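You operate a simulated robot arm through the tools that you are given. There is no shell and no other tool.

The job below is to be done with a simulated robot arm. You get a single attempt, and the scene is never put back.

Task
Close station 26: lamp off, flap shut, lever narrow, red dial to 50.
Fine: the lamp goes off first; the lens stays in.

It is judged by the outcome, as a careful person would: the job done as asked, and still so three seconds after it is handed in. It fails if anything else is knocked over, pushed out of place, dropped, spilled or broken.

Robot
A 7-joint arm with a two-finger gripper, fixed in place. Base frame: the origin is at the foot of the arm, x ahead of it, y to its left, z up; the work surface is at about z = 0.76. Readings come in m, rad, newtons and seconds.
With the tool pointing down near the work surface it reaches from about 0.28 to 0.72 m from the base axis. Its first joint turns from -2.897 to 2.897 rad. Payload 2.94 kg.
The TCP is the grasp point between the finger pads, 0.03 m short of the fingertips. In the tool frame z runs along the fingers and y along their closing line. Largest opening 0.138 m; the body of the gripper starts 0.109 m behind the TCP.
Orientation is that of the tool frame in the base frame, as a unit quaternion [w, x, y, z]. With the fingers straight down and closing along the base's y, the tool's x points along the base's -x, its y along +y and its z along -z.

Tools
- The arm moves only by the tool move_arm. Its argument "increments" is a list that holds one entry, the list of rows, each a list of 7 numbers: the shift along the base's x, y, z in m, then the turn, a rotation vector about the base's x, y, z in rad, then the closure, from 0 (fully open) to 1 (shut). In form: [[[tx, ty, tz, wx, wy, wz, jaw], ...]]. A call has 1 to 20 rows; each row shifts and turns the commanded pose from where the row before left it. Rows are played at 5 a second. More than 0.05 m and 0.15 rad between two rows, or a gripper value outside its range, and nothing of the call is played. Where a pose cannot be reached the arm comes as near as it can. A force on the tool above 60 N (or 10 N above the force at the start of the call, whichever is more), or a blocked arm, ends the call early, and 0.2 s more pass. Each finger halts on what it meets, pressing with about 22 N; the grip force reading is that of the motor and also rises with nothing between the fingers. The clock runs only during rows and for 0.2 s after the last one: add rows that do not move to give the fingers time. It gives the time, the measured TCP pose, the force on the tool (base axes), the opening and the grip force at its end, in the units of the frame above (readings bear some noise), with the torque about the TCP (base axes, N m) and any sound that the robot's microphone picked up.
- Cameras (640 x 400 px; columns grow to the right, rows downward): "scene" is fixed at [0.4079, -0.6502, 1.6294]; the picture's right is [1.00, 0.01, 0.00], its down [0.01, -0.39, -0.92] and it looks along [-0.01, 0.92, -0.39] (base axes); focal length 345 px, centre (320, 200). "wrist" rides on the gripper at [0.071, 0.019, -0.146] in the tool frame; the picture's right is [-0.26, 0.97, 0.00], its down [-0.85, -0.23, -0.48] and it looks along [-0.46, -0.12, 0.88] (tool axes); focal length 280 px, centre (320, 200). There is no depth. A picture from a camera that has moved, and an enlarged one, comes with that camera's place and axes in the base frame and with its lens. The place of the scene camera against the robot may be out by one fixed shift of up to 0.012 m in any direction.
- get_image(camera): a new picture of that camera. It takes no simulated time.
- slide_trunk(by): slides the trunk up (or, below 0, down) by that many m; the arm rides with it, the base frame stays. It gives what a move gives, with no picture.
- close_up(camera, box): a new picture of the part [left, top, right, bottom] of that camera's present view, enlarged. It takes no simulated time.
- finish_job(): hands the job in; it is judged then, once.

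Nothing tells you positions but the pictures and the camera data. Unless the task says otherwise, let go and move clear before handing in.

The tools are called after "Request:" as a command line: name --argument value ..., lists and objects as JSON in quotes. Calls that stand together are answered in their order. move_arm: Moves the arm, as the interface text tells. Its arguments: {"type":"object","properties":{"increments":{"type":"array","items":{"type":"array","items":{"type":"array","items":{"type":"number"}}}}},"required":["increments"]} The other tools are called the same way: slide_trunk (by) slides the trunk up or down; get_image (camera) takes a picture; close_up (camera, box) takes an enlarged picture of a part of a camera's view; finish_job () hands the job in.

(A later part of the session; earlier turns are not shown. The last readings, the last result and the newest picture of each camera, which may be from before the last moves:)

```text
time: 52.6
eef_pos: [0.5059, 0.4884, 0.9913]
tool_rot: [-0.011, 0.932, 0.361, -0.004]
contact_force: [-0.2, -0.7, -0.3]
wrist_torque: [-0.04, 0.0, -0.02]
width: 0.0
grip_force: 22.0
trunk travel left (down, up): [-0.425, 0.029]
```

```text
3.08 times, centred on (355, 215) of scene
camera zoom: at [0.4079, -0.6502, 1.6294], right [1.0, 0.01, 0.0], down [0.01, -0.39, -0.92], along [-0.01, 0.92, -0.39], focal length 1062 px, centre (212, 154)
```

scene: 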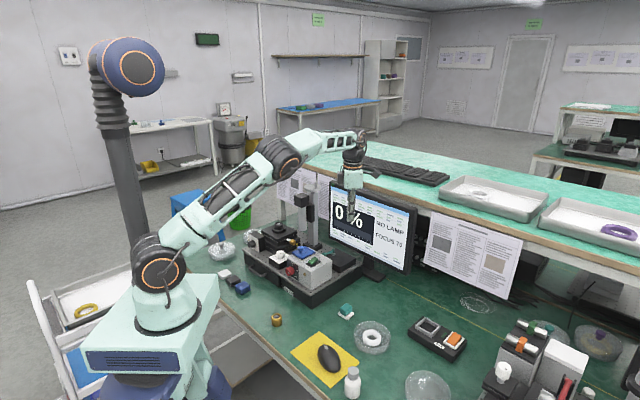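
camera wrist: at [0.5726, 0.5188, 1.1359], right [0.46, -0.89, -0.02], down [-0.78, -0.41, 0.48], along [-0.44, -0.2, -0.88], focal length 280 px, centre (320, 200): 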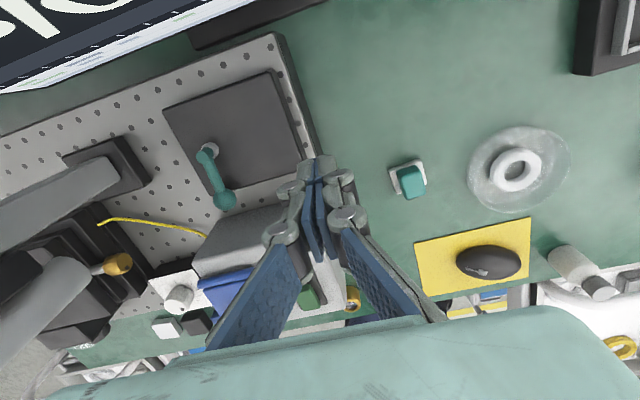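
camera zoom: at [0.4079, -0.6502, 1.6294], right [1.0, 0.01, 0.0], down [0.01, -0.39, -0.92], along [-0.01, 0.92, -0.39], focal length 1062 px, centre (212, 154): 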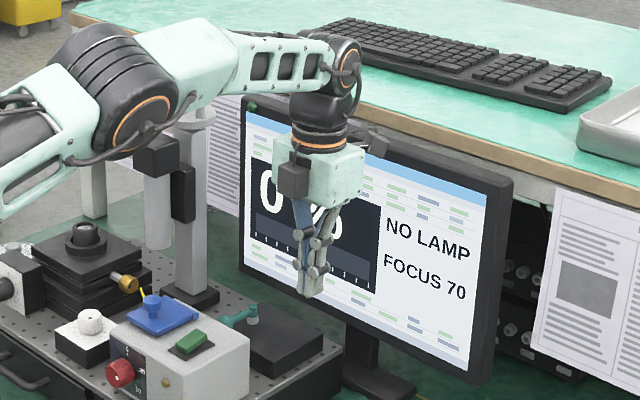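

Request:
move_arm --increments '[[[0.007, 0.007, 0, 0, 0, 0, 1], [0.007, 0.007, 0, 0, 0, 0, 1], [0, 0, 0, 0, 0, 0, 1]]]'

Request:
close_up --camera "wrist" --box '[130, 50, 300, 150]'

Request:
close_up --camera "wrist" --box '[150, 60, 310, 220]'

```text
time: 53.4
eef_pos: [0.5188, 0.5025, 0.9903]
tool_rot: [-0.011, 0.932, 0.362, -0.004]
contact_force: [0.8, -0.2, -0.3]
wrist_torque: [-0.02, 0.01, -0.04]
width: 0.0
grip_force: 22.2
trunk travel left (down, up): [-0.425, 0.029]
```

```text
3.76 times, centred on (215, 100) of wrist
camera zoom: at [0.5865, 0.5334, 1.1357], right [0.46, -0.89, -0.02], down [-0.78, -0.41, 0.48], along [-0.44, -0.2, -0.88], focal length 1056 px, centre (715, 576)
```

zoom: 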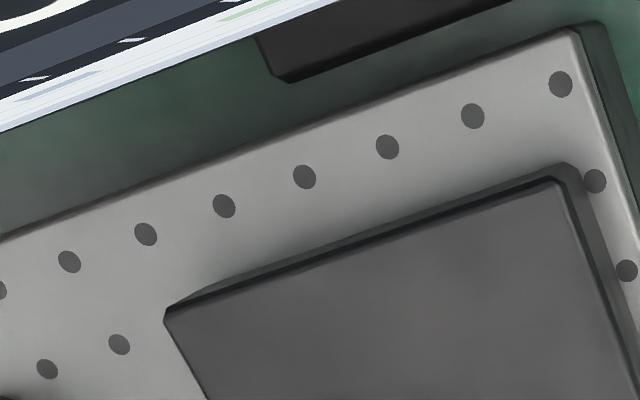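

```text
2.50 times, centred on (230, 140) of wrist
camera zoom: at [0.5865, 0.5334, 1.1357], right [0.46, -0.89, -0.02], down [-0.78, -0.41, 0.48], along [-0.44, -0.2, -0.88], focal length 701 px, centre (545, 350)
```

zoom: 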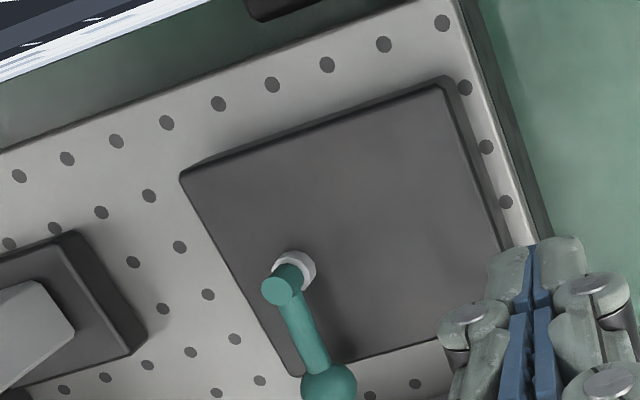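

The rear face is now visible as a thin strip. Zooming fully on it.

Request:
close_up --camera "wrist" --box '[170, 105, 215, 135]'

Request:
close_up --camera "wrist" --box '[205, 95, 250, 125]'

Request:
close_up --camera "wrist" --box '[240, 85, 285, 115]'

Request:
close_up --camera "wrist" --box '[190, 150, 250, 230]'

```text
13.33 times, centred on (192, 120) of wrist
camera zoom: at [0.5865, 0.5334, 1.1357], right [0.46, -0.89, -0.02], down [-0.78, -0.41, 0.48], along [-0.44, -0.2, -0.88], focal length 3738 px, centre (2020, 1267)
```

zoom: 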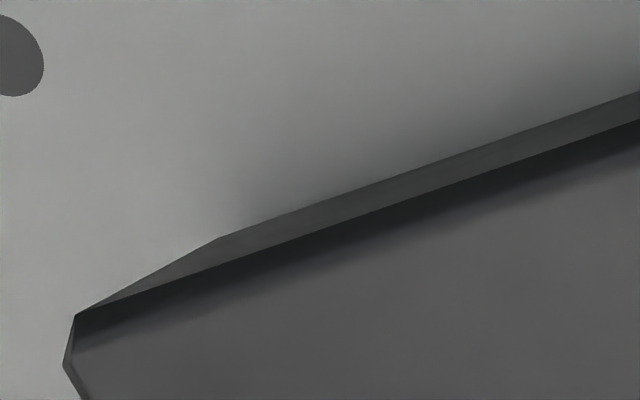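

```text
13.33 times, centred on (228, 110) of wrist
camera zoom: at [0.5865, 0.5334, 1.1357], right [0.46, -0.89, -0.02], down [-0.78, -0.41, 0.48], along [-0.44, -0.2, -0.88], focal length 3738 px, centre (1553, 1400)
```

zoom: 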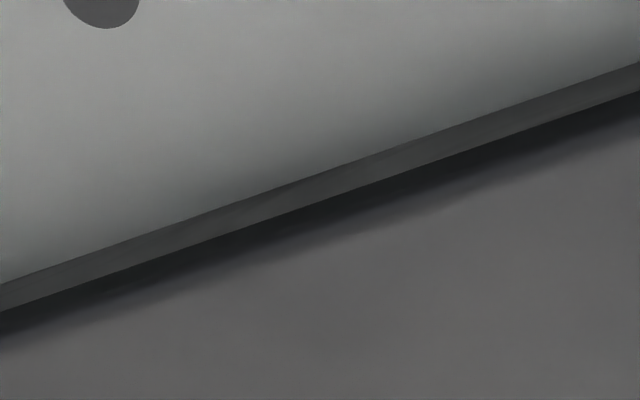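

```text
13.33 times, centred on (262, 100) of wrist
camera zoom: at [0.5865, 0.5334, 1.1357], right [0.46, -0.89, -0.02], down [-0.78, -0.41, 0.48], along [-0.44, -0.2, -0.88], focal length 3738 px, centre (1087, 1533)
```

zoom: 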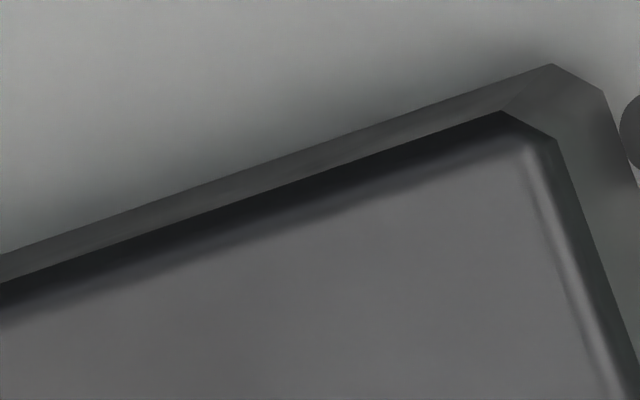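

```text
5.00 times, centred on (220, 190) of wrist
camera zoom: at [0.5865, 0.5334, 1.1357], right [0.46, -0.89, -0.02], down [-0.78, -0.41, 0.48], along [-0.44, -0.2, -0.88], focal length 1402 px, centre (820, 250)
```

zoom: 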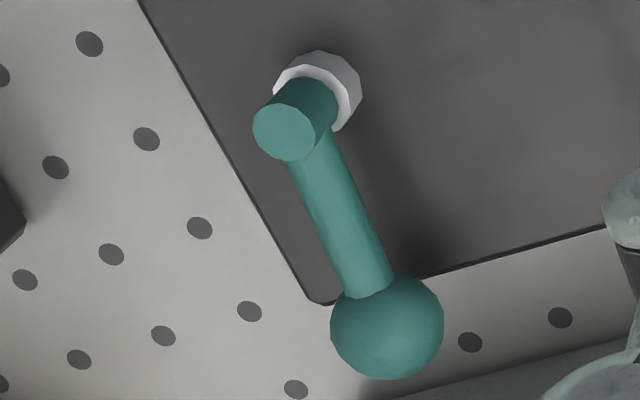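

No label on the rear either, so the lever is unmarked: its state can only be told by position. Since everything else on the station was in the opposite state to what's asked, the lever (found at its right-hand stop) must go to its opposite stop. Returning to push it gently onward and find that stop.

Request:
move_arm --increments '[[[-0.004, -0.004, 0.03, 0, 0, 0, 1], [-0.004, -0.004, 0.03, 0, 0, 0, 1], [-0.0075, 0.0023, 0.03, 0, 0, -0.14, 1], [-0.0079, 0.0023, 0, 0, 0, -0.14, 1], [-0.0079, 0.0023, 0, 0, 0, -0.14, 1], [-0.0079, 0.0023, 0, 0, 0, -0.14, 1], [-0.0079, 0.0023, 0, 0, 0, -0.14, 1], [-0.0079, 0.0023, 0, 0, 0, -0.14, 1], [-0.0079, 0.0023, 0, 0, 0, -0.14, 1], [-0.0079, 0.0023, 0, 0, 0, -0.14, 1], [-0.0079, 0.0023, 0, 0, 0, -0.14, 1], [-0.0079, 0.0023, 0, 0, 0, -0.14, 1], [-0.0079, 0.0023, 0, 0, 0, -0.14, 1], [0, 0, 0, 0, 0, 0, 1]]]'

Request:
get_image --camera "wrist"

```text
time: 56.4
eef_pos: [0.4259, 0.5195, 1.0819]
tool_rot: [-0.01, 0.921, -0.39, 0.005]
contact_force: [-0.1, 0.0, 1.5]
wrist_torque: [0.0, 0.02, -0.01]
width: 0.0001
grip_force: 22.2
trunk travel left (down, up): [-0.425, 0.029]
```

```text
taken
camera wrist: at [0.4583, 0.4535, 1.2264], right [-0.88, -0.48, -0.02], down [-0.43, 0.76, 0.48], along [-0.21, 0.43, -0.88], focal length 280 px, centre (320, 200)
```

wrist: 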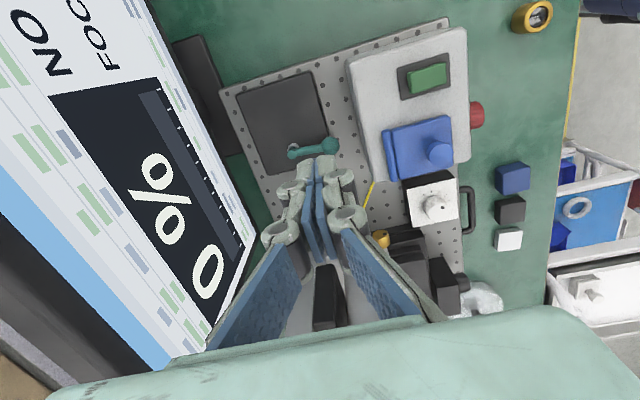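

Fingers are to the right of the ball with clearance. Descending.

Request:
move_arm --increments '[[[0, 0, -0.04, 0, 0, 0, 1], [0, 0, -0.04, 0, 0, 0, 1], [0, 0, -0.04, 0, 0, 0, 1], [0, 0, -0.04, 0, 0, 0, 1], [0, 0, -0.024, 0, 0, 0, 1], [0, 0, 0, 0, 0, 0, 1]]]'

Request:
close_up --camera "wrist" --box '[240, 80, 420, 260]'

Request:
close_up --camera "scene" --box '[290, 210, 370, 270]'

```text
time: 57.8
eef_pos: [0.4249, 0.5198, 0.8966]
tool_rot: [-0.011, 0.921, -0.389, 0.004]
contact_force: [0.1, 0.7, -0.1]
wrist_torque: [0.02, 0.02, -0.02]
width: 0.0
grip_force: 21.8
trunk travel left (down, up): [-0.425, 0.029]
```

```text
2.22 times, centred on (330, 170) of wrist
camera zoom: at [0.4575, 0.4532, 1.0416], right [-0.87, -0.48, -0.02], down [-0.43, 0.76, 0.48], along [-0.22, 0.43, -0.88], focal length 623 px, centre (298, 267)
```

zoom: 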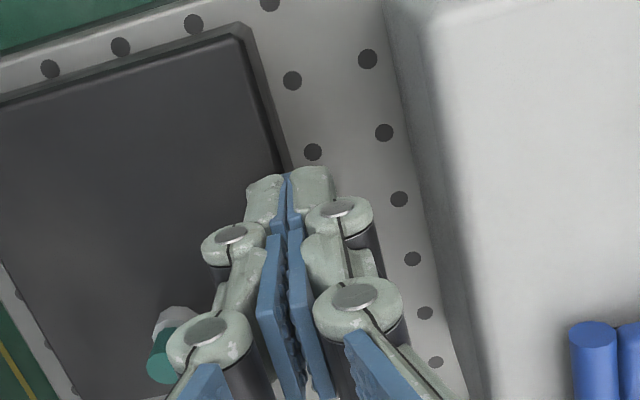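

```text
6.67 times, centred on (330, 240) of scene
camera zoom: at [0.4079, -0.6502, 1.6294], right [1.0, 0.01, 0.0], down [0.01, -0.39, -0.92], along [-0.01, 0.92, -0.39], focal length 2300 px, centre (253, -67)
```

zoom: 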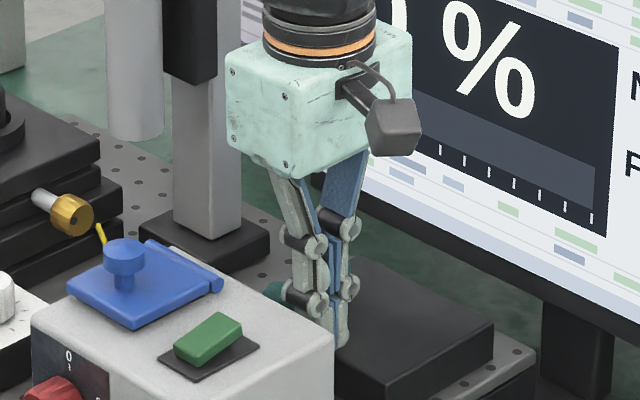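

Pushing the ball gently further round.

Request:
move_arm --increments '[[[-0.0042, 0.0042, 0, 0, 0, 0, 1], [-0.0042, 0.0042, 0, 0, 0, 0, 1], [-0.0042, 0.0042, 0, 0, 0, 0, 1], [-0.0028, 0.0028, 0, 0, 0, 0, 1], [0, 0, 0, 0, 0, 0, 1]]]'

Request:
close_up --camera "scene" --box '[290, 210, 370, 270]'

Request:
close_up --camera "wrist" --box '[240, 80, 420, 260]'

```text
time: 59.0
eef_pos: [0.4094, 0.5359, 0.8971]
tool_rot: [-0.01, 0.92, -0.391, 0.005]
contact_force: [2.8, -3.6, 0.2]
wrist_torque: [-0.05, -0.06, 0.0]
width: 0.0001
grip_force: 28.4
trunk travel left (down, up): [-0.425, 0.029]
```

```text
6.67 times, centred on (330, 240) of scene
camera zoom: at [0.4079, -0.6502, 1.6294], right [1.0, 0.01, 0.0], down [0.01, -0.39, -0.92], along [-0.01, 0.92, -0.39], focal length 2300 px, centre (253, -67)
```

zoom: 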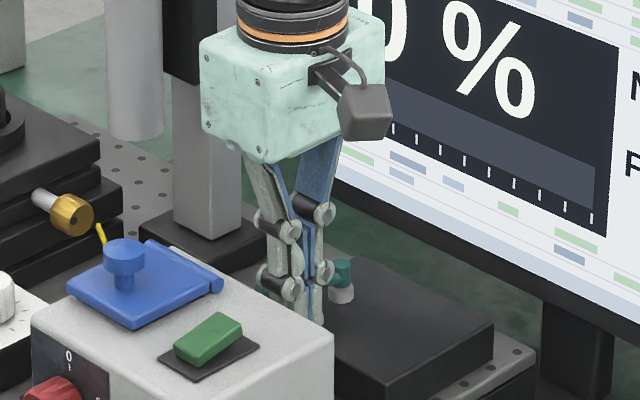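

```text
2.22 times, centred on (330, 170) of wrist
camera zoom: at [0.4425, 0.4688, 1.0425], right [-0.87, -0.48, -0.02], down [-0.43, 0.76, 0.48], along [-0.21, 0.43, -0.88], focal length 623 px, centre (298, 267)
```

zoom: 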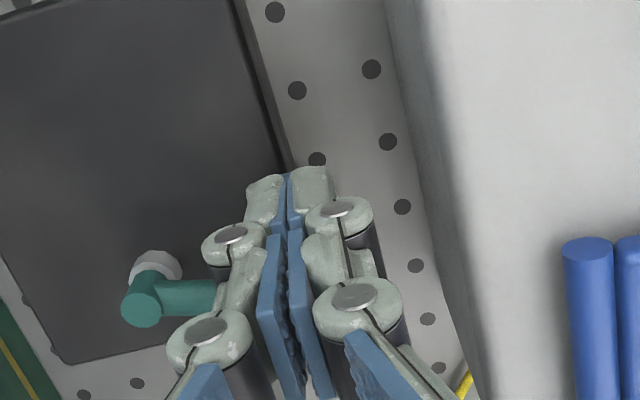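

It moves easily (about 5 N), so it isn't at a stop yet. Continuing.

Request:
move_arm --increments '[[[-0.0042, 0.0042, 0, 0, 0, 0, 1], [-0.0042, 0.0042, 0, 0, 0, 0, 1], [-0.0042, 0.0042, 0, 0, 0, 0, 1], [-0.0035, 0.0035, 0, 0, 0, 0, 1], [0, 0, 0, 0, 0, 0, 1]]]'

Request:
close_up --camera "scene" --box '[290, 210, 370, 270]'

Request:
get_image --camera "wrist"

```text
time: 60.2
eef_pos: [0.4074, 0.5373, 0.8984]
tool_rot: [-0.007, 0.919, -0.393, 0.015]
contact_force: [33.1, -43.1, 13.7]
wrist_torque: [-0.61, -0.3, -0.11]
width: 0.006
grip_force: 28.4
trunk travel left (down, up): [-0.425, 0.029]
```

```text
6.67 times, centred on (330, 240) of scene
camera zoom: at [0.4079, -0.6502, 1.6294], right [1.0, 0.01, 0.0], down [0.01, -0.39, -0.92], along [-0.01, 0.92, -0.39], focal length 2300 px, centre (253, -67)
```

zoom: 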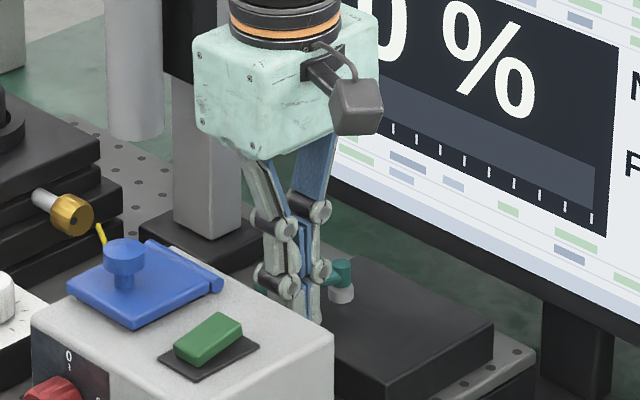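

```text
taken
camera wrist: at [0.4383, 0.472, 1.044], right [-0.88, -0.48, -0.03], down [-0.43, 0.77, 0.46], along [-0.2, 0.42, -0.89], focal length 280 px, centre (320, 200)
```

wrist: 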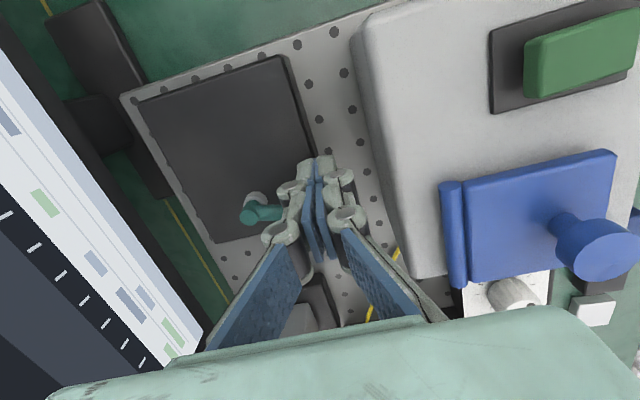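

It has now hit its other stop (about 105°), with force rising sharply. Backing off at once and lifting clear to check.

Request:
move_arm --increments '[[[0.006, -0.006, 0, 0, 0, 0, 1], [0.01, -0.01, 0, 0, 0, 0, 1], [0.004, -0.004, 0.03, 0, 0, 0, 1], [0, 0, 0.04, 0, 0, 0, 1], [0, 0, 0.04, 0, 0, 0, 1], [0, 0, 0.04, 0, 0, 0, 1], [0, 0, 0.04, 0, 0, 0, 1], [0, 0, 0, 0, 0, 0, 1]]]'

Request:
get_image --camera "wrist"

Request:
close_up --camera "scene" --box '[300, 225, 364, 270]'

Request:
close_up --camera "wrist" --box '[220, 60, 380, 200]'

```text
time: 62.0
eef_pos: [0.4121, 0.5312, 1.0895]
tool_rot: [-0.011, 0.922, -0.388, 0.005]
contact_force: [-0.1, 0.4, -0.2]
wrist_torque: [0.02, 0.01, 0.0]
width: 0.0001
grip_force: 28.4
trunk travel left (down, up): [-0.425, 0.029]
```

```text
taken
camera wrist: at [0.4449, 0.4651, 1.2339], right [-0.87, -0.48, -0.02], down [-0.43, 0.76, 0.48], along [-0.22, 0.43, -0.88], focal length 280 px, centre (320, 200)
```

wrist: 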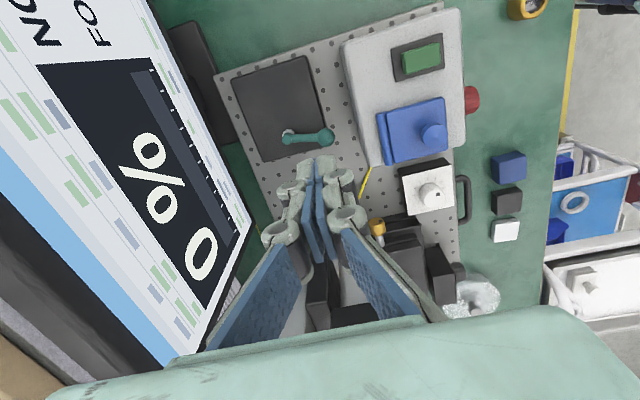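

```text
8.89 times, centred on (332, 248) of scene
camera zoom: at [0.4079, -0.6502, 1.6294], right [1.0, 0.01, 0.0], down [0.01, -0.39, -0.92], along [-0.01, 0.92, -0.39], focal length 3067 px, centre (213, -222)
```

zoom: 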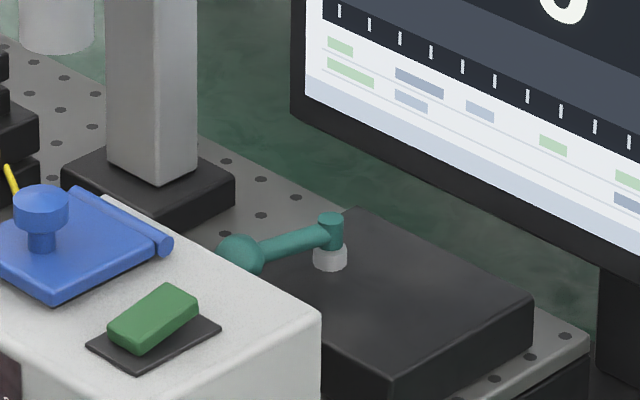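

```text
2.86 times, centred on (300, 130) of wrist
camera zoom: at [0.4449, 0.4651, 1.2339], right [-0.87, -0.48, -0.02], down [-0.43, 0.76, 0.48], along [-0.22, 0.43, -0.88], focal length 801 px, centre (377, 400)
```

zoom: 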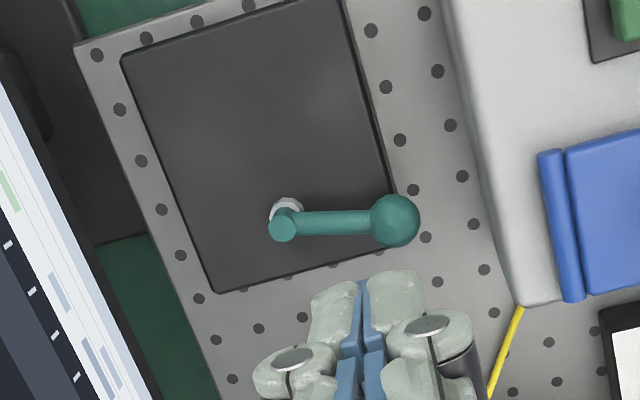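

The lever now rests at its opposite stop (~105°), 76° from where it started. Next is the red dial: I'll swing back in front of the lamp box, turning the wrist so the fingers can straddle the knob from above.

Request:
move_arm --increments '[[[-0.0182, -0.0084, 0.005, 0, 0, -0.1427, 1], [-0.0182, -0.0084, 0, 0, 0, -0.1427, 1], [-0.0182, -0.0084, 0, 0, 0, -0.1427, 1], [-0.0182, -0.0084, 0, 0, 0, -0.1427, 1], [-0.0182, -0.0084, 0, 0, 0, -0.1427, 1], [-0.0182, -0.0084, 0, 0, 0, -0.1427, 1], [-0.0182, -0.0084, 0, 0, 0, -0.1427, 1], [-0.0182, -0.0084, 0, 0, 0, -0.1427, 1], [-0.0182, -0.0084, 0, 0, 0, -0.1427, 1], [-0.0182, -0.0084, 0, 0, 0, -0.1427, 1], [-0.0182, -0.0084, 0, 0, 0, -0.1427, 1], [0, 0, 0, 0, 0, 0, 1]]]'

Request:
get_image --camera "wrist"

Request:
close_up --camera "scene" --box '[220, 180, 380, 310]'

```text
time: 64.6
eef_pos: [0.2135, 0.4384, 1.0912]
tool_rot: [0.004, -0.375, 0.927, -0.011]
contact_force: [-0.5, 1.1, 0.6]
wrist_torque: [0.0, 0.0, -0.01]
width: 0.0001
grip_force: 28.4
trunk travel left (down, up): [-0.425, 0.029]
```

```text
taken
camera wrist: at [0.1463, 0.4051, 1.236], right [-0.48, 0.88, -0.02], down [0.76, 0.43, 0.48], along [0.43, 0.22, -0.88], focal length 280 px, centre (320, 200)
```

wrist: 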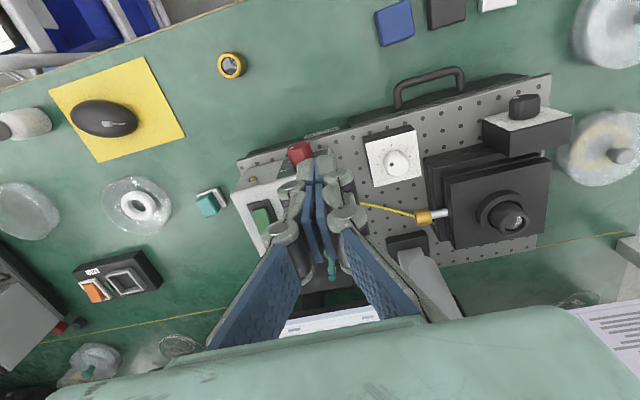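

```text
3.08 times, centred on (300, 245) of scene
camera zoom: at [0.4079, -0.6502, 1.6294], right [1.0, 0.01, 0.0], down [0.01, -0.39, -0.92], along [-0.01, 0.92, -0.39], focal length 1062 px, centre (382, 62)
```

zoom: 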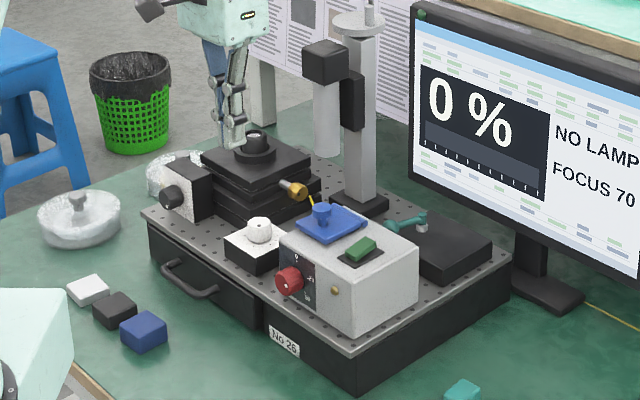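

Above and in front of the lamp box now. Opening the fingers and tilting the tool left so it can turn the knob clockwise through about 66° in one sweep.

Request:
move_arm --increments '[[[0, 0.004, -0.01, 0.106, -0.106, 0, 0.565], [-0.002, 0.005, -0.02, -0.1018, -0.1018, 0, 0.565], [-0.002, 0.005, -0.02, -0.1018, -0.1018, 0, 0.565], [-0.002, 0.004, -0.02, -0.1018, -0.1018, 0, 0.565], [-0.002, 0.004, -0.02, -0.1018, -0.1018, 0, 0.565], [0, 0, 0, 0, 0, 0, 0.565]]]'

Request:
get_image --camera "wrist"

Request:
close_up --camera "scene" --box '[220, 180, 380, 310]'

```text
time: 66.0
eef_pos: [0.2065, 0.4606, 1.0002]
tool_rot: [0.182, -0.377, 0.875, -0.244]
contact_force: [-0.2, 0.2, 0.4]
wrist_torque: [0.0, -0.02, -0.01]
width: 0.06
grip_force: 0.1
trunk travel left (down, up): [-0.425, 0.029]
```

```text
taken
camera wrist: at [0.0757, 0.4618, 1.0992], right [-0.38, 0.77, -0.51], down [0.45, 0.63, 0.63], along [0.81, 0.01, -0.59], focal length 280 px, centre (320, 200)
```

wrist: 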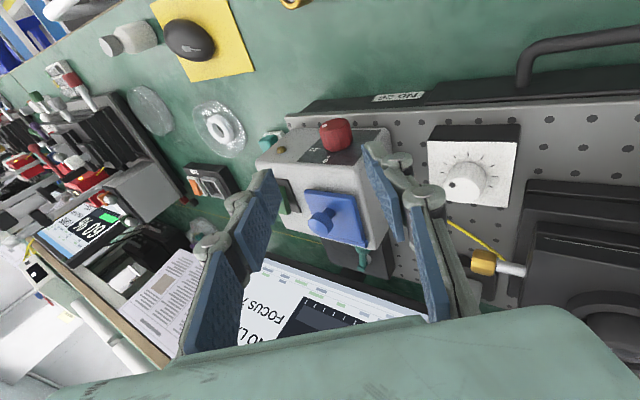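

```text
3.08 times, centred on (300, 245) of scene
camera zoom: at [0.4079, -0.6502, 1.6294], right [1.0, 0.01, 0.0], down [0.01, -0.39, -0.92], along [-0.01, 0.92, -0.39], focal length 1062 px, centre (382, 62)
```

zoom: 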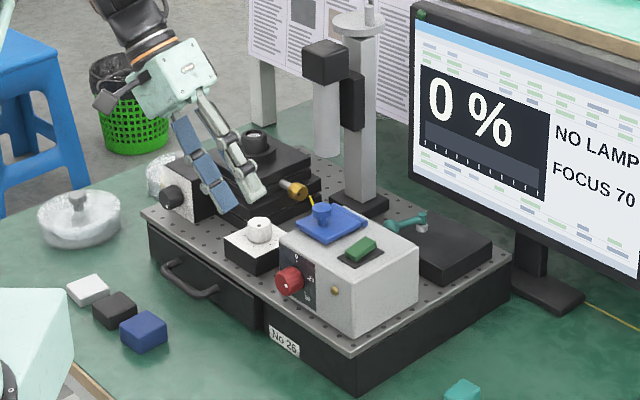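

Tool tilt is as planned. Narrowing the opening and approaching the knob along the tool axis, pausing partway to check alignment.

Request:
move_arm --increments '[[[-0.003, 0.0019, -0.0209, 0, 0, 0, 0.667], [0.0116, -0.0067, -0.0188, 0, 0, 0, 0.667], [0.0116, -0.0067, -0.0188, 0, 0, 0, 0.667], [0.0116, -0.0067, -0.0188, 0, 0, 0, 0.667], [0, 0, 0, 0, 0, 0, 0.667]]]'

Request:
get_image --camera "wrist"

Request:
close_up --camera "scene" --box '[260, 220, 340, 290]'

```text
time: 67.2
eef_pos: [0.2393, 0.4438, 0.9232]
tool_rot: [0.18, -0.377, 0.875, -0.244]
contact_force: [0.8, 0.7, -0.1]
wrist_torque: [-0.03, 0.0, 0.04]
width: 0.0458
grip_force: 0.1
trunk travel left (down, up): [-0.425, 0.029]
```

```text
taken
camera wrist: at [0.1085, 0.4443, 1.023], right [-0.38, 0.77, -0.51], down [0.45, 0.63, 0.63], along [0.81, 0.01, -0.59], focal length 280 px, centre (320, 200)
```

wrist: 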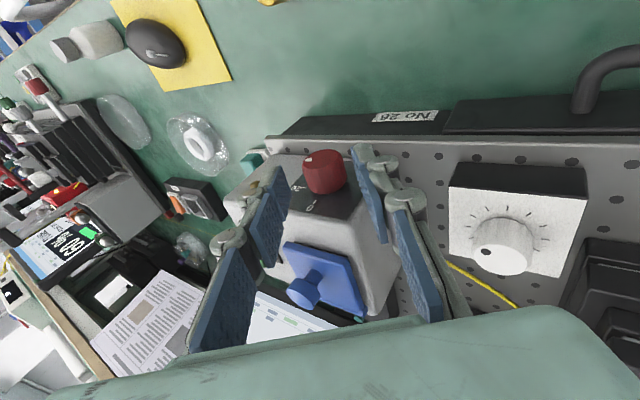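

```text
5.71 times, centred on (300, 255) of scene
camera zoom: at [0.4079, -0.6502, 1.6294], right [1.0, 0.01, 0.0], down [0.01, -0.39, -0.92], along [-0.01, 0.92, -0.39], focal length 1972 px, centre (434, -114)
```

zoom: 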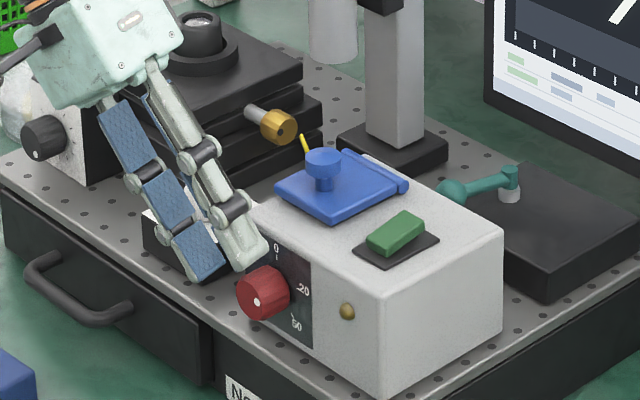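

The knob lies between the fingers, only ~2–3 mm off centre; I'll correct that and complete the approach.

Request:
move_arm --increments '[[[0.0104, -0.0055, -0.0199, 0, 0, 0, 0.667], [0.0116, -0.0067, -0.0188, 0, 0, 0, 0.667], [0, 0, 0, 0, 0, 0, 0.667]]]'

Request:
get_image --camera "wrist"

Request:
close_up --camera "scene" --box '[270, 235, 330, 290]'

```text
time: 68.0
eef_pos: [0.2583, 0.4301, 0.8862]
tool_rot: [0.18, -0.377, 0.875, -0.243]
contact_force: [-0.7, 0.5, 0.0]
wrist_torque: [0.03, 0.01, 0.01]
width: 0.046
grip_force: 0.0
trunk travel left (down, up): [-0.425, 0.029]
```

```text
taken
camera wrist: at [0.1292, 0.4307, 0.9844], right [-0.38, 0.77, -0.51], down [0.45, 0.63, 0.63], along [0.81, 0.01, -0.59], focal length 280 px, centre (320, 200)
```

wrist: 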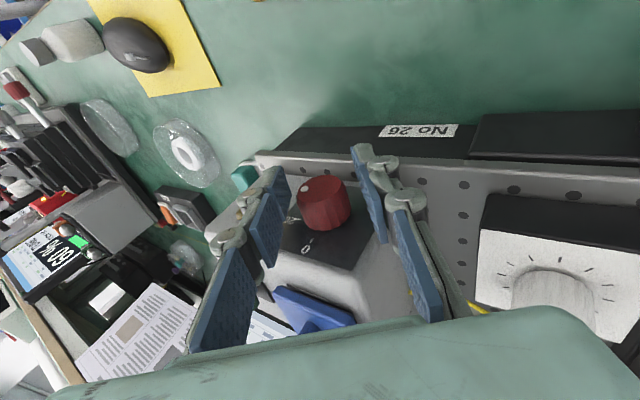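

```text
7.27 times, centred on (300, 262) of scene
camera zoom: at [0.4079, -0.6502, 1.6294], right [1.0, 0.01, 0.0], down [0.01, -0.39, -0.92], along [-0.01, 0.92, -0.39], focal length 2509 px, centre (466, -254)
```

zoom: 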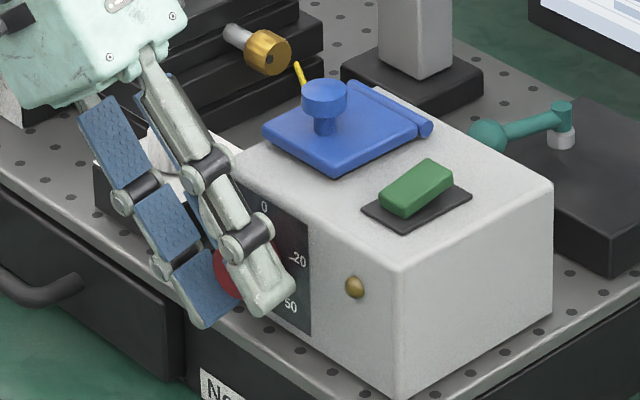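

Fingers are either side of the knob. Closing on it.

Request:
move_arm --increments '[[[0, 0, 0, 0, 0, 0, 0.75], [0, 0, 0, 0, 0, 0, 0.85], [0, 0, 0, 0, 0, 0, 0.95], [0, 0, 0, 0, 0, 0, 0.95]]]'

Request:
close_up --camera "wrist" --box '[240, 130, 400, 260]'

Request:
close_up --camera "scene" --box '[270, 235, 330, 290]'

```text
time: 69.0
eef_pos: [0.2586, 0.4287, 0.8875]
tool_rot: [0.181, -0.377, 0.875, -0.244]
contact_force: [4.6, -3.6, 4.3]
wrist_torque: [-0.23, 0.17, 0.12]
width: 0.0306
grip_force: 45.0
trunk travel left (down, up): [-0.425, 0.029]
```

```text
3.08 times, centred on (320, 195) of wrist
camera zoom: at [0.1296, 0.4301, 0.9849], right [-0.38, 0.77, -0.51], down [0.45, 0.63, 0.63], along [0.81, 0.01, -0.59], focal length 863 px, centre (320, 215)
```

zoom: 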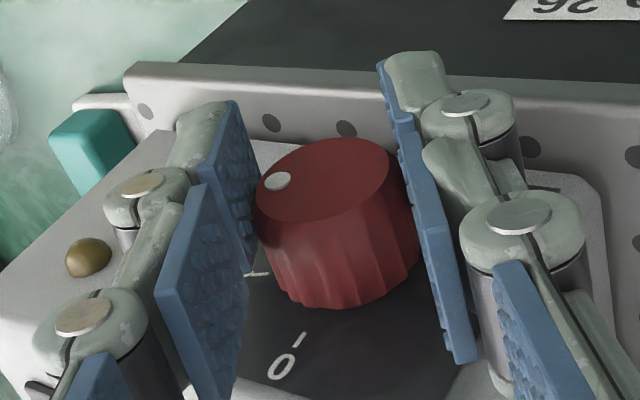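

```text
7.27 times, centred on (300, 262) of scene
camera zoom: at [0.4079, -0.6502, 1.6294], right [1.0, 0.01, 0.0], down [0.01, -0.39, -0.92], along [-0.01, 0.92, -0.39], focal length 2509 px, centre (466, -254)
```

zoom: 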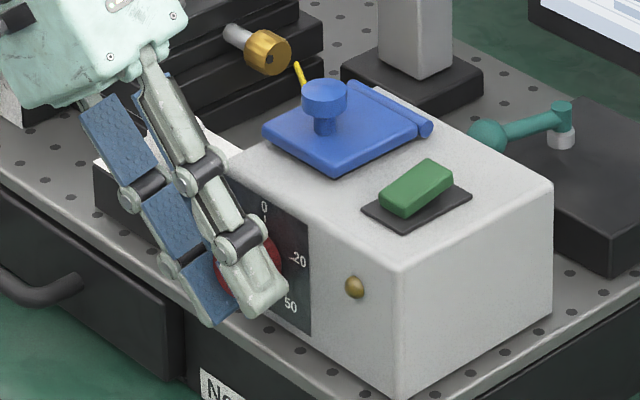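

Knob gripped (0.031 m). Turning clockwise about the knob axis, first half.

Request:
move_arm --increments '[[[0.0006, -0.0006, 0.0005, 0.1018, 0.1018, 0, 0.95], [0.0007, -0.0007, 0.0004, 0.1018, 0.1018, 0, 0.95], [0.0007, -0.0007, 0.0003, 0.1018, 0.1018, 0, 0.95], [0.0008, -0.0008, 0.0001, 0.1018, 0.1018, 0, 0.95], [0, 0, 0, 0, 0, 0, 0.95]]]'

Request:
close_up --camera "wrist" --box '[240, 130, 400, 260]'

Request:
close_up --camera "scene" --box '[270, 235, 330, 290]'

```text
time: 70.2
eef_pos: [0.2628, 0.4269, 0.8881]
tool_rot: [0.075, -0.374, 0.924, 0.021]
contact_force: [10.8, -7.5, 13.5]
wrist_torque: [-0.25, 0.06, 0.05]
width: 0.0305
grip_force: 45.3
trunk travel left (down, up): [-0.425, 0.029]
```

```text
3.08 times, centred on (320, 195) of wrist
camera zoom: at [0.1814, 0.3782, 1.0208], right [-0.48, 0.88, 0.02], down [0.7, 0.37, 0.6], along [0.52, 0.31, -0.8], focal length 863 px, centre (320, 215)
```

zoom: 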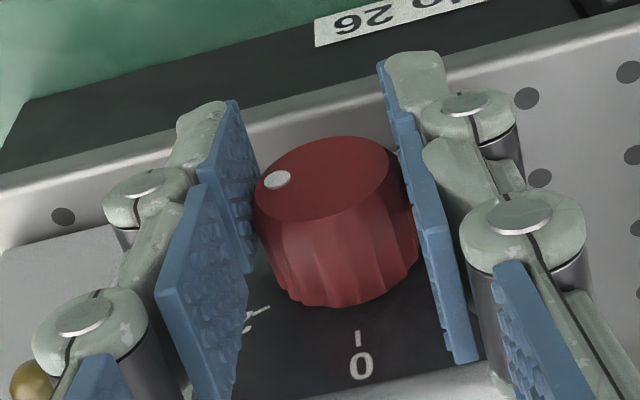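

```text
7.27 times, centred on (300, 262) of scene
camera zoom: at [0.4079, -0.6502, 1.6294], right [1.0, 0.01, 0.0], down [0.01, -0.39, -0.92], along [-0.01, 0.92, -0.39], focal length 2509 px, centre (466, -254)
```

zoom: 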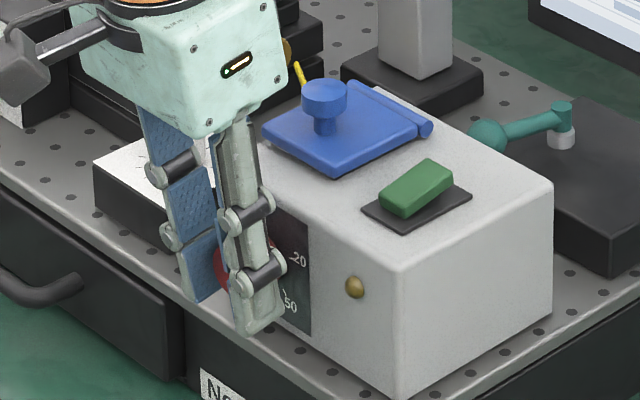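

The knob is turning with the fingers. Second half, with a small correction to relieve side force.

Request:
move_arm --increments '[[[0.0018, -0.0018, 0.0014, 0.1018, 0.1018, 0, 0.95], [0.0012, -0.0012, 0.0004, 0.1018, 0.1018, 0, 0.95], [0.0008, -0.0008, -0.0003, 0.1018, 0.1018, 0, 0.95], [0.0007, -0.0007, -0.0005, 0.1018, 0.1018, 0, 0.95], [0, 0, 0, 0, 0, 0, 0.95]]]'

Request:
close_up --camera "wrist" --box '[240, 130, 400, 260]'

Request:
close_up --camera "scene" --box '[270, 235, 330, 290]'

```text
time: 71.4
eef_pos: [0.2665, 0.4233, 0.8881]
tool_rot: [-0.042, -0.341, 0.897, 0.279]
contact_force: [3.6, 0.4, -6.0]
wrist_torque: [0.23, -0.27, 0.11]
width: 0.0304
grip_force: 44.8
trunk travel left (down, up): [-0.425, 0.029]
```

```text
3.08 times, centred on (320, 195) of wrist
camera zoom: at [0.2394, 0.3215, 1.0118], right [-0.37, 0.76, 0.54], down [0.91, 0.17, 0.38], along [0.19, 0.63, -0.75], focal length 863 px, centre (320, 215)
```

zoom: 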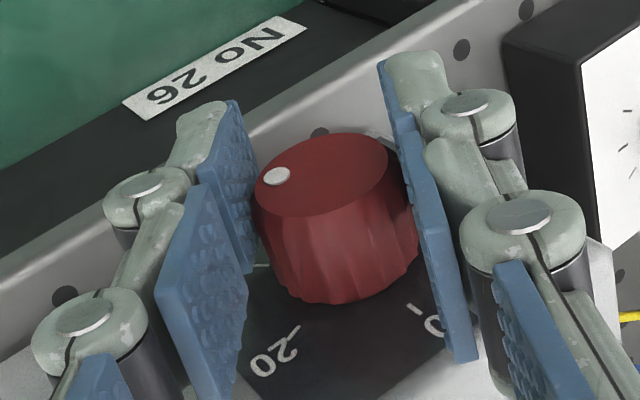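

```text
7.27 times, centred on (300, 262) of scene
camera zoom: at [0.4079, -0.6502, 1.6294], right [1.0, 0.01, 0.0], down [0.01, -0.39, -0.92], along [-0.01, 0.92, -0.39], focal length 2509 px, centre (466, -254)
```

zoom: 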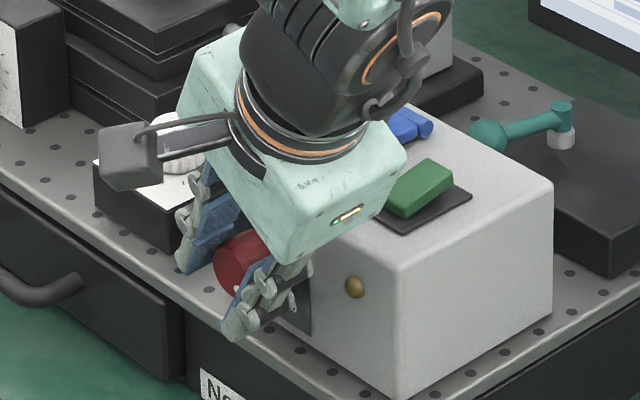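

Turned about 66°; the 50 tick should now line up with the dot. Releasing and backing straight off along the tool axis to read it.

Request:
move_arm --increments '[[[0, 0, 0, 0, 0, 0, 0.75], [0, 0, 0, 0, 0, 0, 0.667], [0, 0, 0, 0, 0, 0, 0.667], [0.0066, -0.0118, 0.021, 0, 0, 0, 0.667], [0.0066, -0.0118, 0.021, 0, 0, 0, 0.667], [0.0066, -0.0118, 0.021, 0, 0, 0, 0.667], [0.0066, -0.0118, 0.021, 0, 0, 0, 0.667], [0.0066, -0.0118, 0.021, 0, 0, 0, 0.667], [0, 0, 0, 0, 0, 0, 0.667]]]'

Request:
get_image --camera "wrist"

Request:
close_up --camera "scene" --box '[280, 260, 312, 284]'

```text
time: 73.4
eef_pos: [0.2999, 0.3635, 0.99]
tool_rot: [-0.041, -0.341, 0.897, 0.279]
contact_force: [0.1, -0.1, 1.1]
wrist_torque: [0.05, 0.03, -0.04]
width: 0.0462
grip_force: 0.1
trunk travel left (down, up): [-0.425, 0.029]
```

```text
taken
camera wrist: at [0.272, 0.2614, 1.1158], right [-0.37, 0.76, 0.54], down [0.91, 0.17, 0.38], along [0.19, 0.63, -0.75], focal length 280 px, centre (320, 200)
```

wrist: 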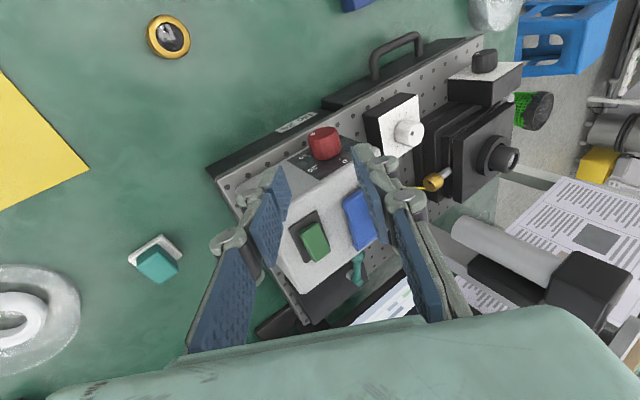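

```text
16.00 times, centred on (296, 272) of scene
camera zoom: at [0.4079, -0.6502, 1.6294], right [1.0, 0.01, 0.0], down [0.01, -0.39, -0.92], along [-0.01, 0.92, -0.39], focal length 5520 px, centre (704, -952)
```

zoom: 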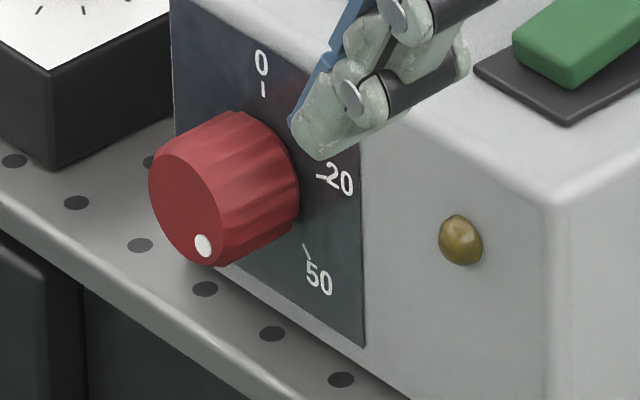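

The dot reads about 135°, right by the 50 mark (~136°). I'll move the camera in front of the dial for a nearly head-on reading.

Request:
move_arm --increments '[[[-0.016, 0, 0.01, -0.0972, -0.0972, 0, 0.3], [-0.017, 0, 0.01, -0.0972, -0.0972, 0, 0.1], [-0.017, -0.001, 0.01, -0.0972, -0.0972, 0, 0], [-0.017, -0.002, 0, -0.0972, -0.0972, 0, 0], [-0.008, -0.004, -0.02, 0.0972, -0.0972, 0, 0], [-0.006, -0.003, -0.02, 0.0972, -0.0972, 0, 0], [-0.004, -0.002, -0.02, 0.0972, -0.0972, 0, 0], [-0.002, -0.001, -0.02, 0.0972, -0.0972, 0, 0], [0, 0, 0, 0, 0, 0, 0]]]'

Request:
get_image --camera "wrist"

```text
time: 75.6
eef_pos: [0.2744, 0.3085, 0.9725]
tool_rot: [0.222, -0.298, 0.928, 0.036]
contact_force: [0.2, 0.1, 0.0]
wrist_torque: [-0.01, 0.02, 0.0]
width: 0.138
grip_force: 0.2
out of reach, approached as far as the arm can: row 6, 7, 8
trunk travel left (down, up): [-0.425, 0.029]
stopped in row 9: the arm was blocked; the commanded pose is now the measured one
```

```text
taken
camera wrist: at [0.1545, 0.2571, 1.0717], right [-0.36, 0.93, 0.05], down [0.56, 0.17, 0.81], along [0.75, 0.32, -0.58], focal length 280 px, centre (320, 200)
```

wrist: 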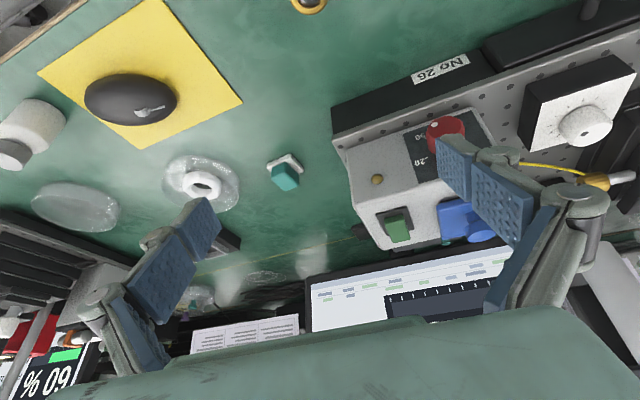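

The arm reached its inner limit there (no contact, no force). The dial is in view anyway; zooming in.

Request:
close_up --camera "wrist" --box '[405, 100, 495, 170]'

Request:
close_up --camera "scene" --box '[280, 260, 312, 284]'

Request:
get_image --camera "scene"

```text
5.71 times, centred on (450, 135) of wrist
camera zoom: at [0.1545, 0.2571, 1.0717], right [-0.36, 0.93, 0.05], down [0.56, 0.17, 0.81], along [0.75, 0.32, -0.58], focal length 1602 px, centre (-423, 571)
```

zoom: 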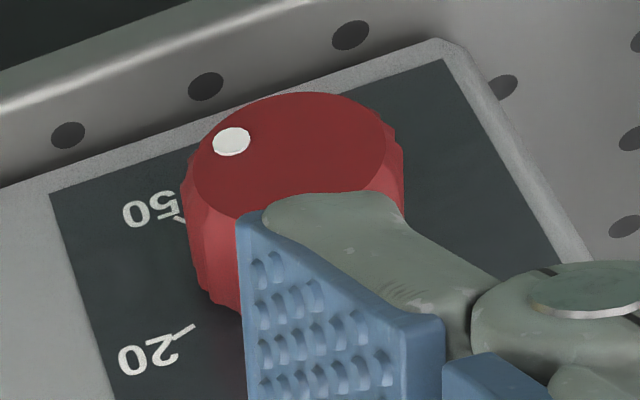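

```text
16.00 times, centred on (296, 272) of scene
camera zoom: at [0.4079, -0.6502, 1.6294], right [1.0, 0.01, 0.0], down [0.01, -0.39, -0.92], along [-0.01, 0.92, -0.39], focal length 5520 px, centre (704, -952)
```

zoom: 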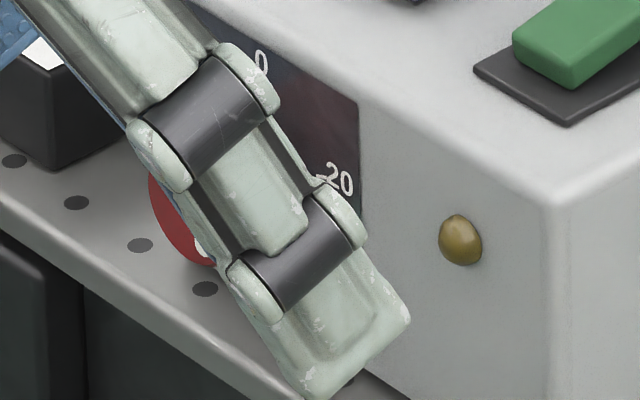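

```text
taken
```

scene: 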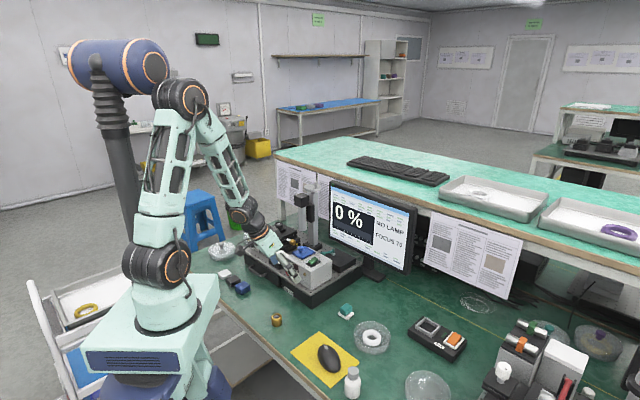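

Both views agree the dot is close to the 50 mark, but I want a tighter reading. Moving the hand to the side-front pose used before, so both cameras see the dial clearly.

Request:
move_arm --increments '[[[0, 0, 0.03, 0, 0, 0.05, 0], [-0.025, 0.013, 0.02, 0, 0, 0.05, 0], [-0.025, 0.013, 0.02, 0, 0, 0.05, 0], [-0.025, 0.013, 0, 0, 0, 0.05, 0], [0, 0, 0, 0, 0, 0, 0]]]'

Request:
get_image --camera "wrist"

Request:
close_up --camera "scene" --box '[280, 260, 312, 284]'

```text
time: 77.0
eef_pos: [0.2249, 0.327, 1.028]
tool_rot: [0.206, -0.356, 0.911, 0.035]
contact_force: [0.6, -0.1, -0.6]
wrist_torque: [0.01, 0.02, 0.01]
width: 0.1378
grip_force: 0.1
trunk travel left (down, up): [-0.425, 0.029]
stopped in row 5: the arm was blocked; the commanded pose is now the measured one
```

```text
taken
camera wrist: at [0.1143, 0.266, 1.1306], right [-0.47, 0.88, 0.02], down [0.55, 0.27, 0.79], along [0.7, 0.38, -0.61], focal length 280 px, centre (320, 200)
```

wrist: 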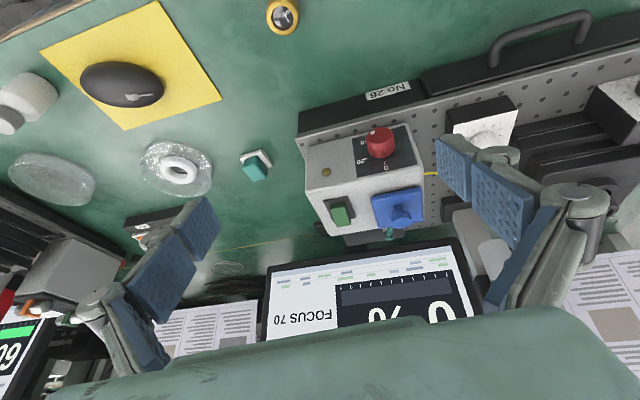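

```text
16.00 times, centred on (296, 272) of scene
camera zoom: at [0.4079, -0.6502, 1.6294], right [1.0, 0.01, 0.0], down [0.01, -0.39, -0.92], along [-0.01, 0.92, -0.39], focal length 5520 px, centre (704, -952)
```

zoom: 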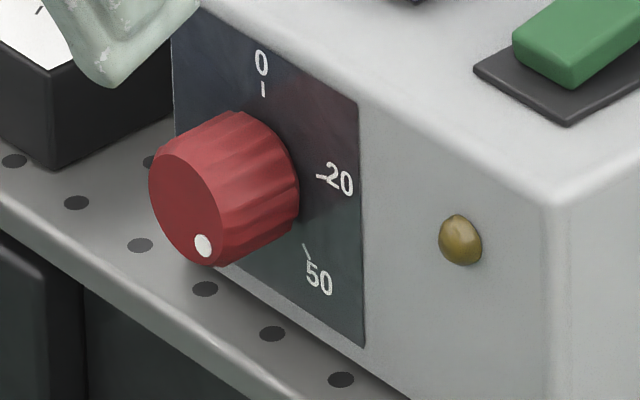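

Request:
close_up --camera "wrist" --box '[350, 120, 414, 170]'

Request:
close_up --camera "wrist" --box '[358, 125, 398, 155]'

```text
8.00 times, centred on (382, 145) of wrist
camera zoom: at [0.1143, 0.266, 1.1306], right [-0.47, 0.88, 0.02], down [0.55, 0.27, 0.79], along [0.7, 0.38, -0.61], focal length 2243 px, centre (-176, 640)
```

zoom: 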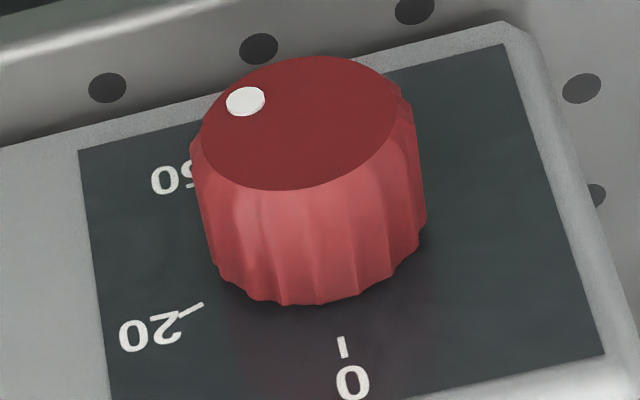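

```text
13.33 times, centred on (378, 140) of wrist
camera zoom: at [0.1143, 0.266, 1.1306], right [-0.47, 0.88, 0.02], down [0.55, 0.27, 0.79], along [0.7, 0.38, -0.61], focal length 3738 px, centre (-453, 1000)
```

zoom: 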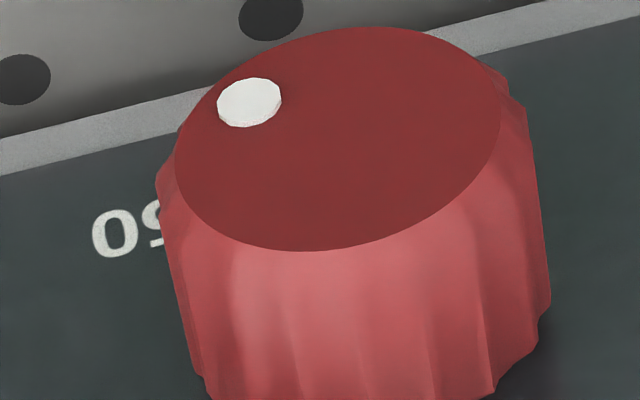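

Careful reading: marks sit 72° apart (50 at ~144°) and the dot is at ~138°, so it needs about 6° more. I'll return above the knob upright, regrip, and add that.

Request:
move_arm --increments '[[[0.0083, 0.029, -0.003, -0.04, 0.082, 0.0155, 0.3], [0.0083, 0.029, -0.006, -0.04, 0.082, 0.0155, 0.5], [0.0084, 0.029, -0.01, -0.04, 0.082, 0.0155, 0.667], [0, 0, 0, 0, 0, 0, 0.667], [0, 0, 0, 0, 0, 0, 0.667]]]'

Request:
get_image --camera "wrist"

```text
time: 78.2
eef_pos: [0.2461, 0.4184, 1.0098]
tool_rot: [0.071, -0.388, 0.919, 0.031]
contact_force: [-0.6, -0.4, 0.4]
wrist_torque: [0.01, -0.01, 0.02]
width: 0.0459
grip_force: 0.1
trunk travel left (down, up): [-0.425, 0.029]
```

```text
taken
camera wrist: at [0.1673, 0.3647, 1.1418], right [-0.51, 0.86, 0.04], down [0.7, 0.39, 0.6], along [0.5, 0.34, -0.8], focal length 280 px, centre (320, 200)
```

wrist: 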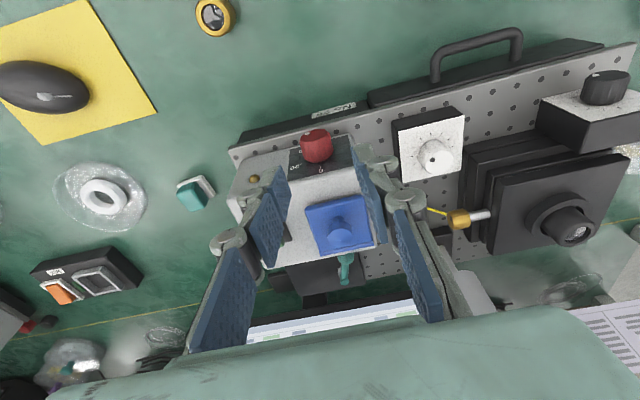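

Request:
move_arm --increments '[[[0.0037, -0.0052, 0, 0, 0, 0, 0.667], [0.0026, 0.0027, -0.0243, 0, 0, 0, 0.667], [0.0026, 0.0027, -0.0243, 0, 0, 0, 0.667], [0.0026, 0.0027, -0.0243, 0, 0, 0, 0.667], [0, 0, 0, 0, 0, 0, 0.667]]]'

Request:
get_image --camera "wrist"

```text
time: 79.4
eef_pos: [0.2574, 0.4207, 0.9371]
tool_rot: [0.071, -0.388, 0.919, 0.031]
contact_force: [-0.5, -0.6, -1.1]
wrist_torque: [-0.01, -0.01, 0.0]
width: 0.0455
grip_force: 0.0
trunk travel left (down, up): [-0.425, 0.029]
```

```text
taken
camera wrist: at [0.1792, 0.3676, 1.0701], right [-0.51, 0.86, 0.04], down [0.7, 0.39, 0.6], along [0.5, 0.34, -0.8], focal length 280 px, centre (320, 200)
```

wrist: 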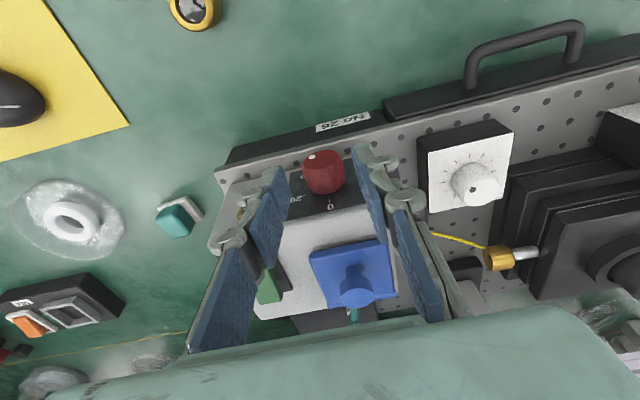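

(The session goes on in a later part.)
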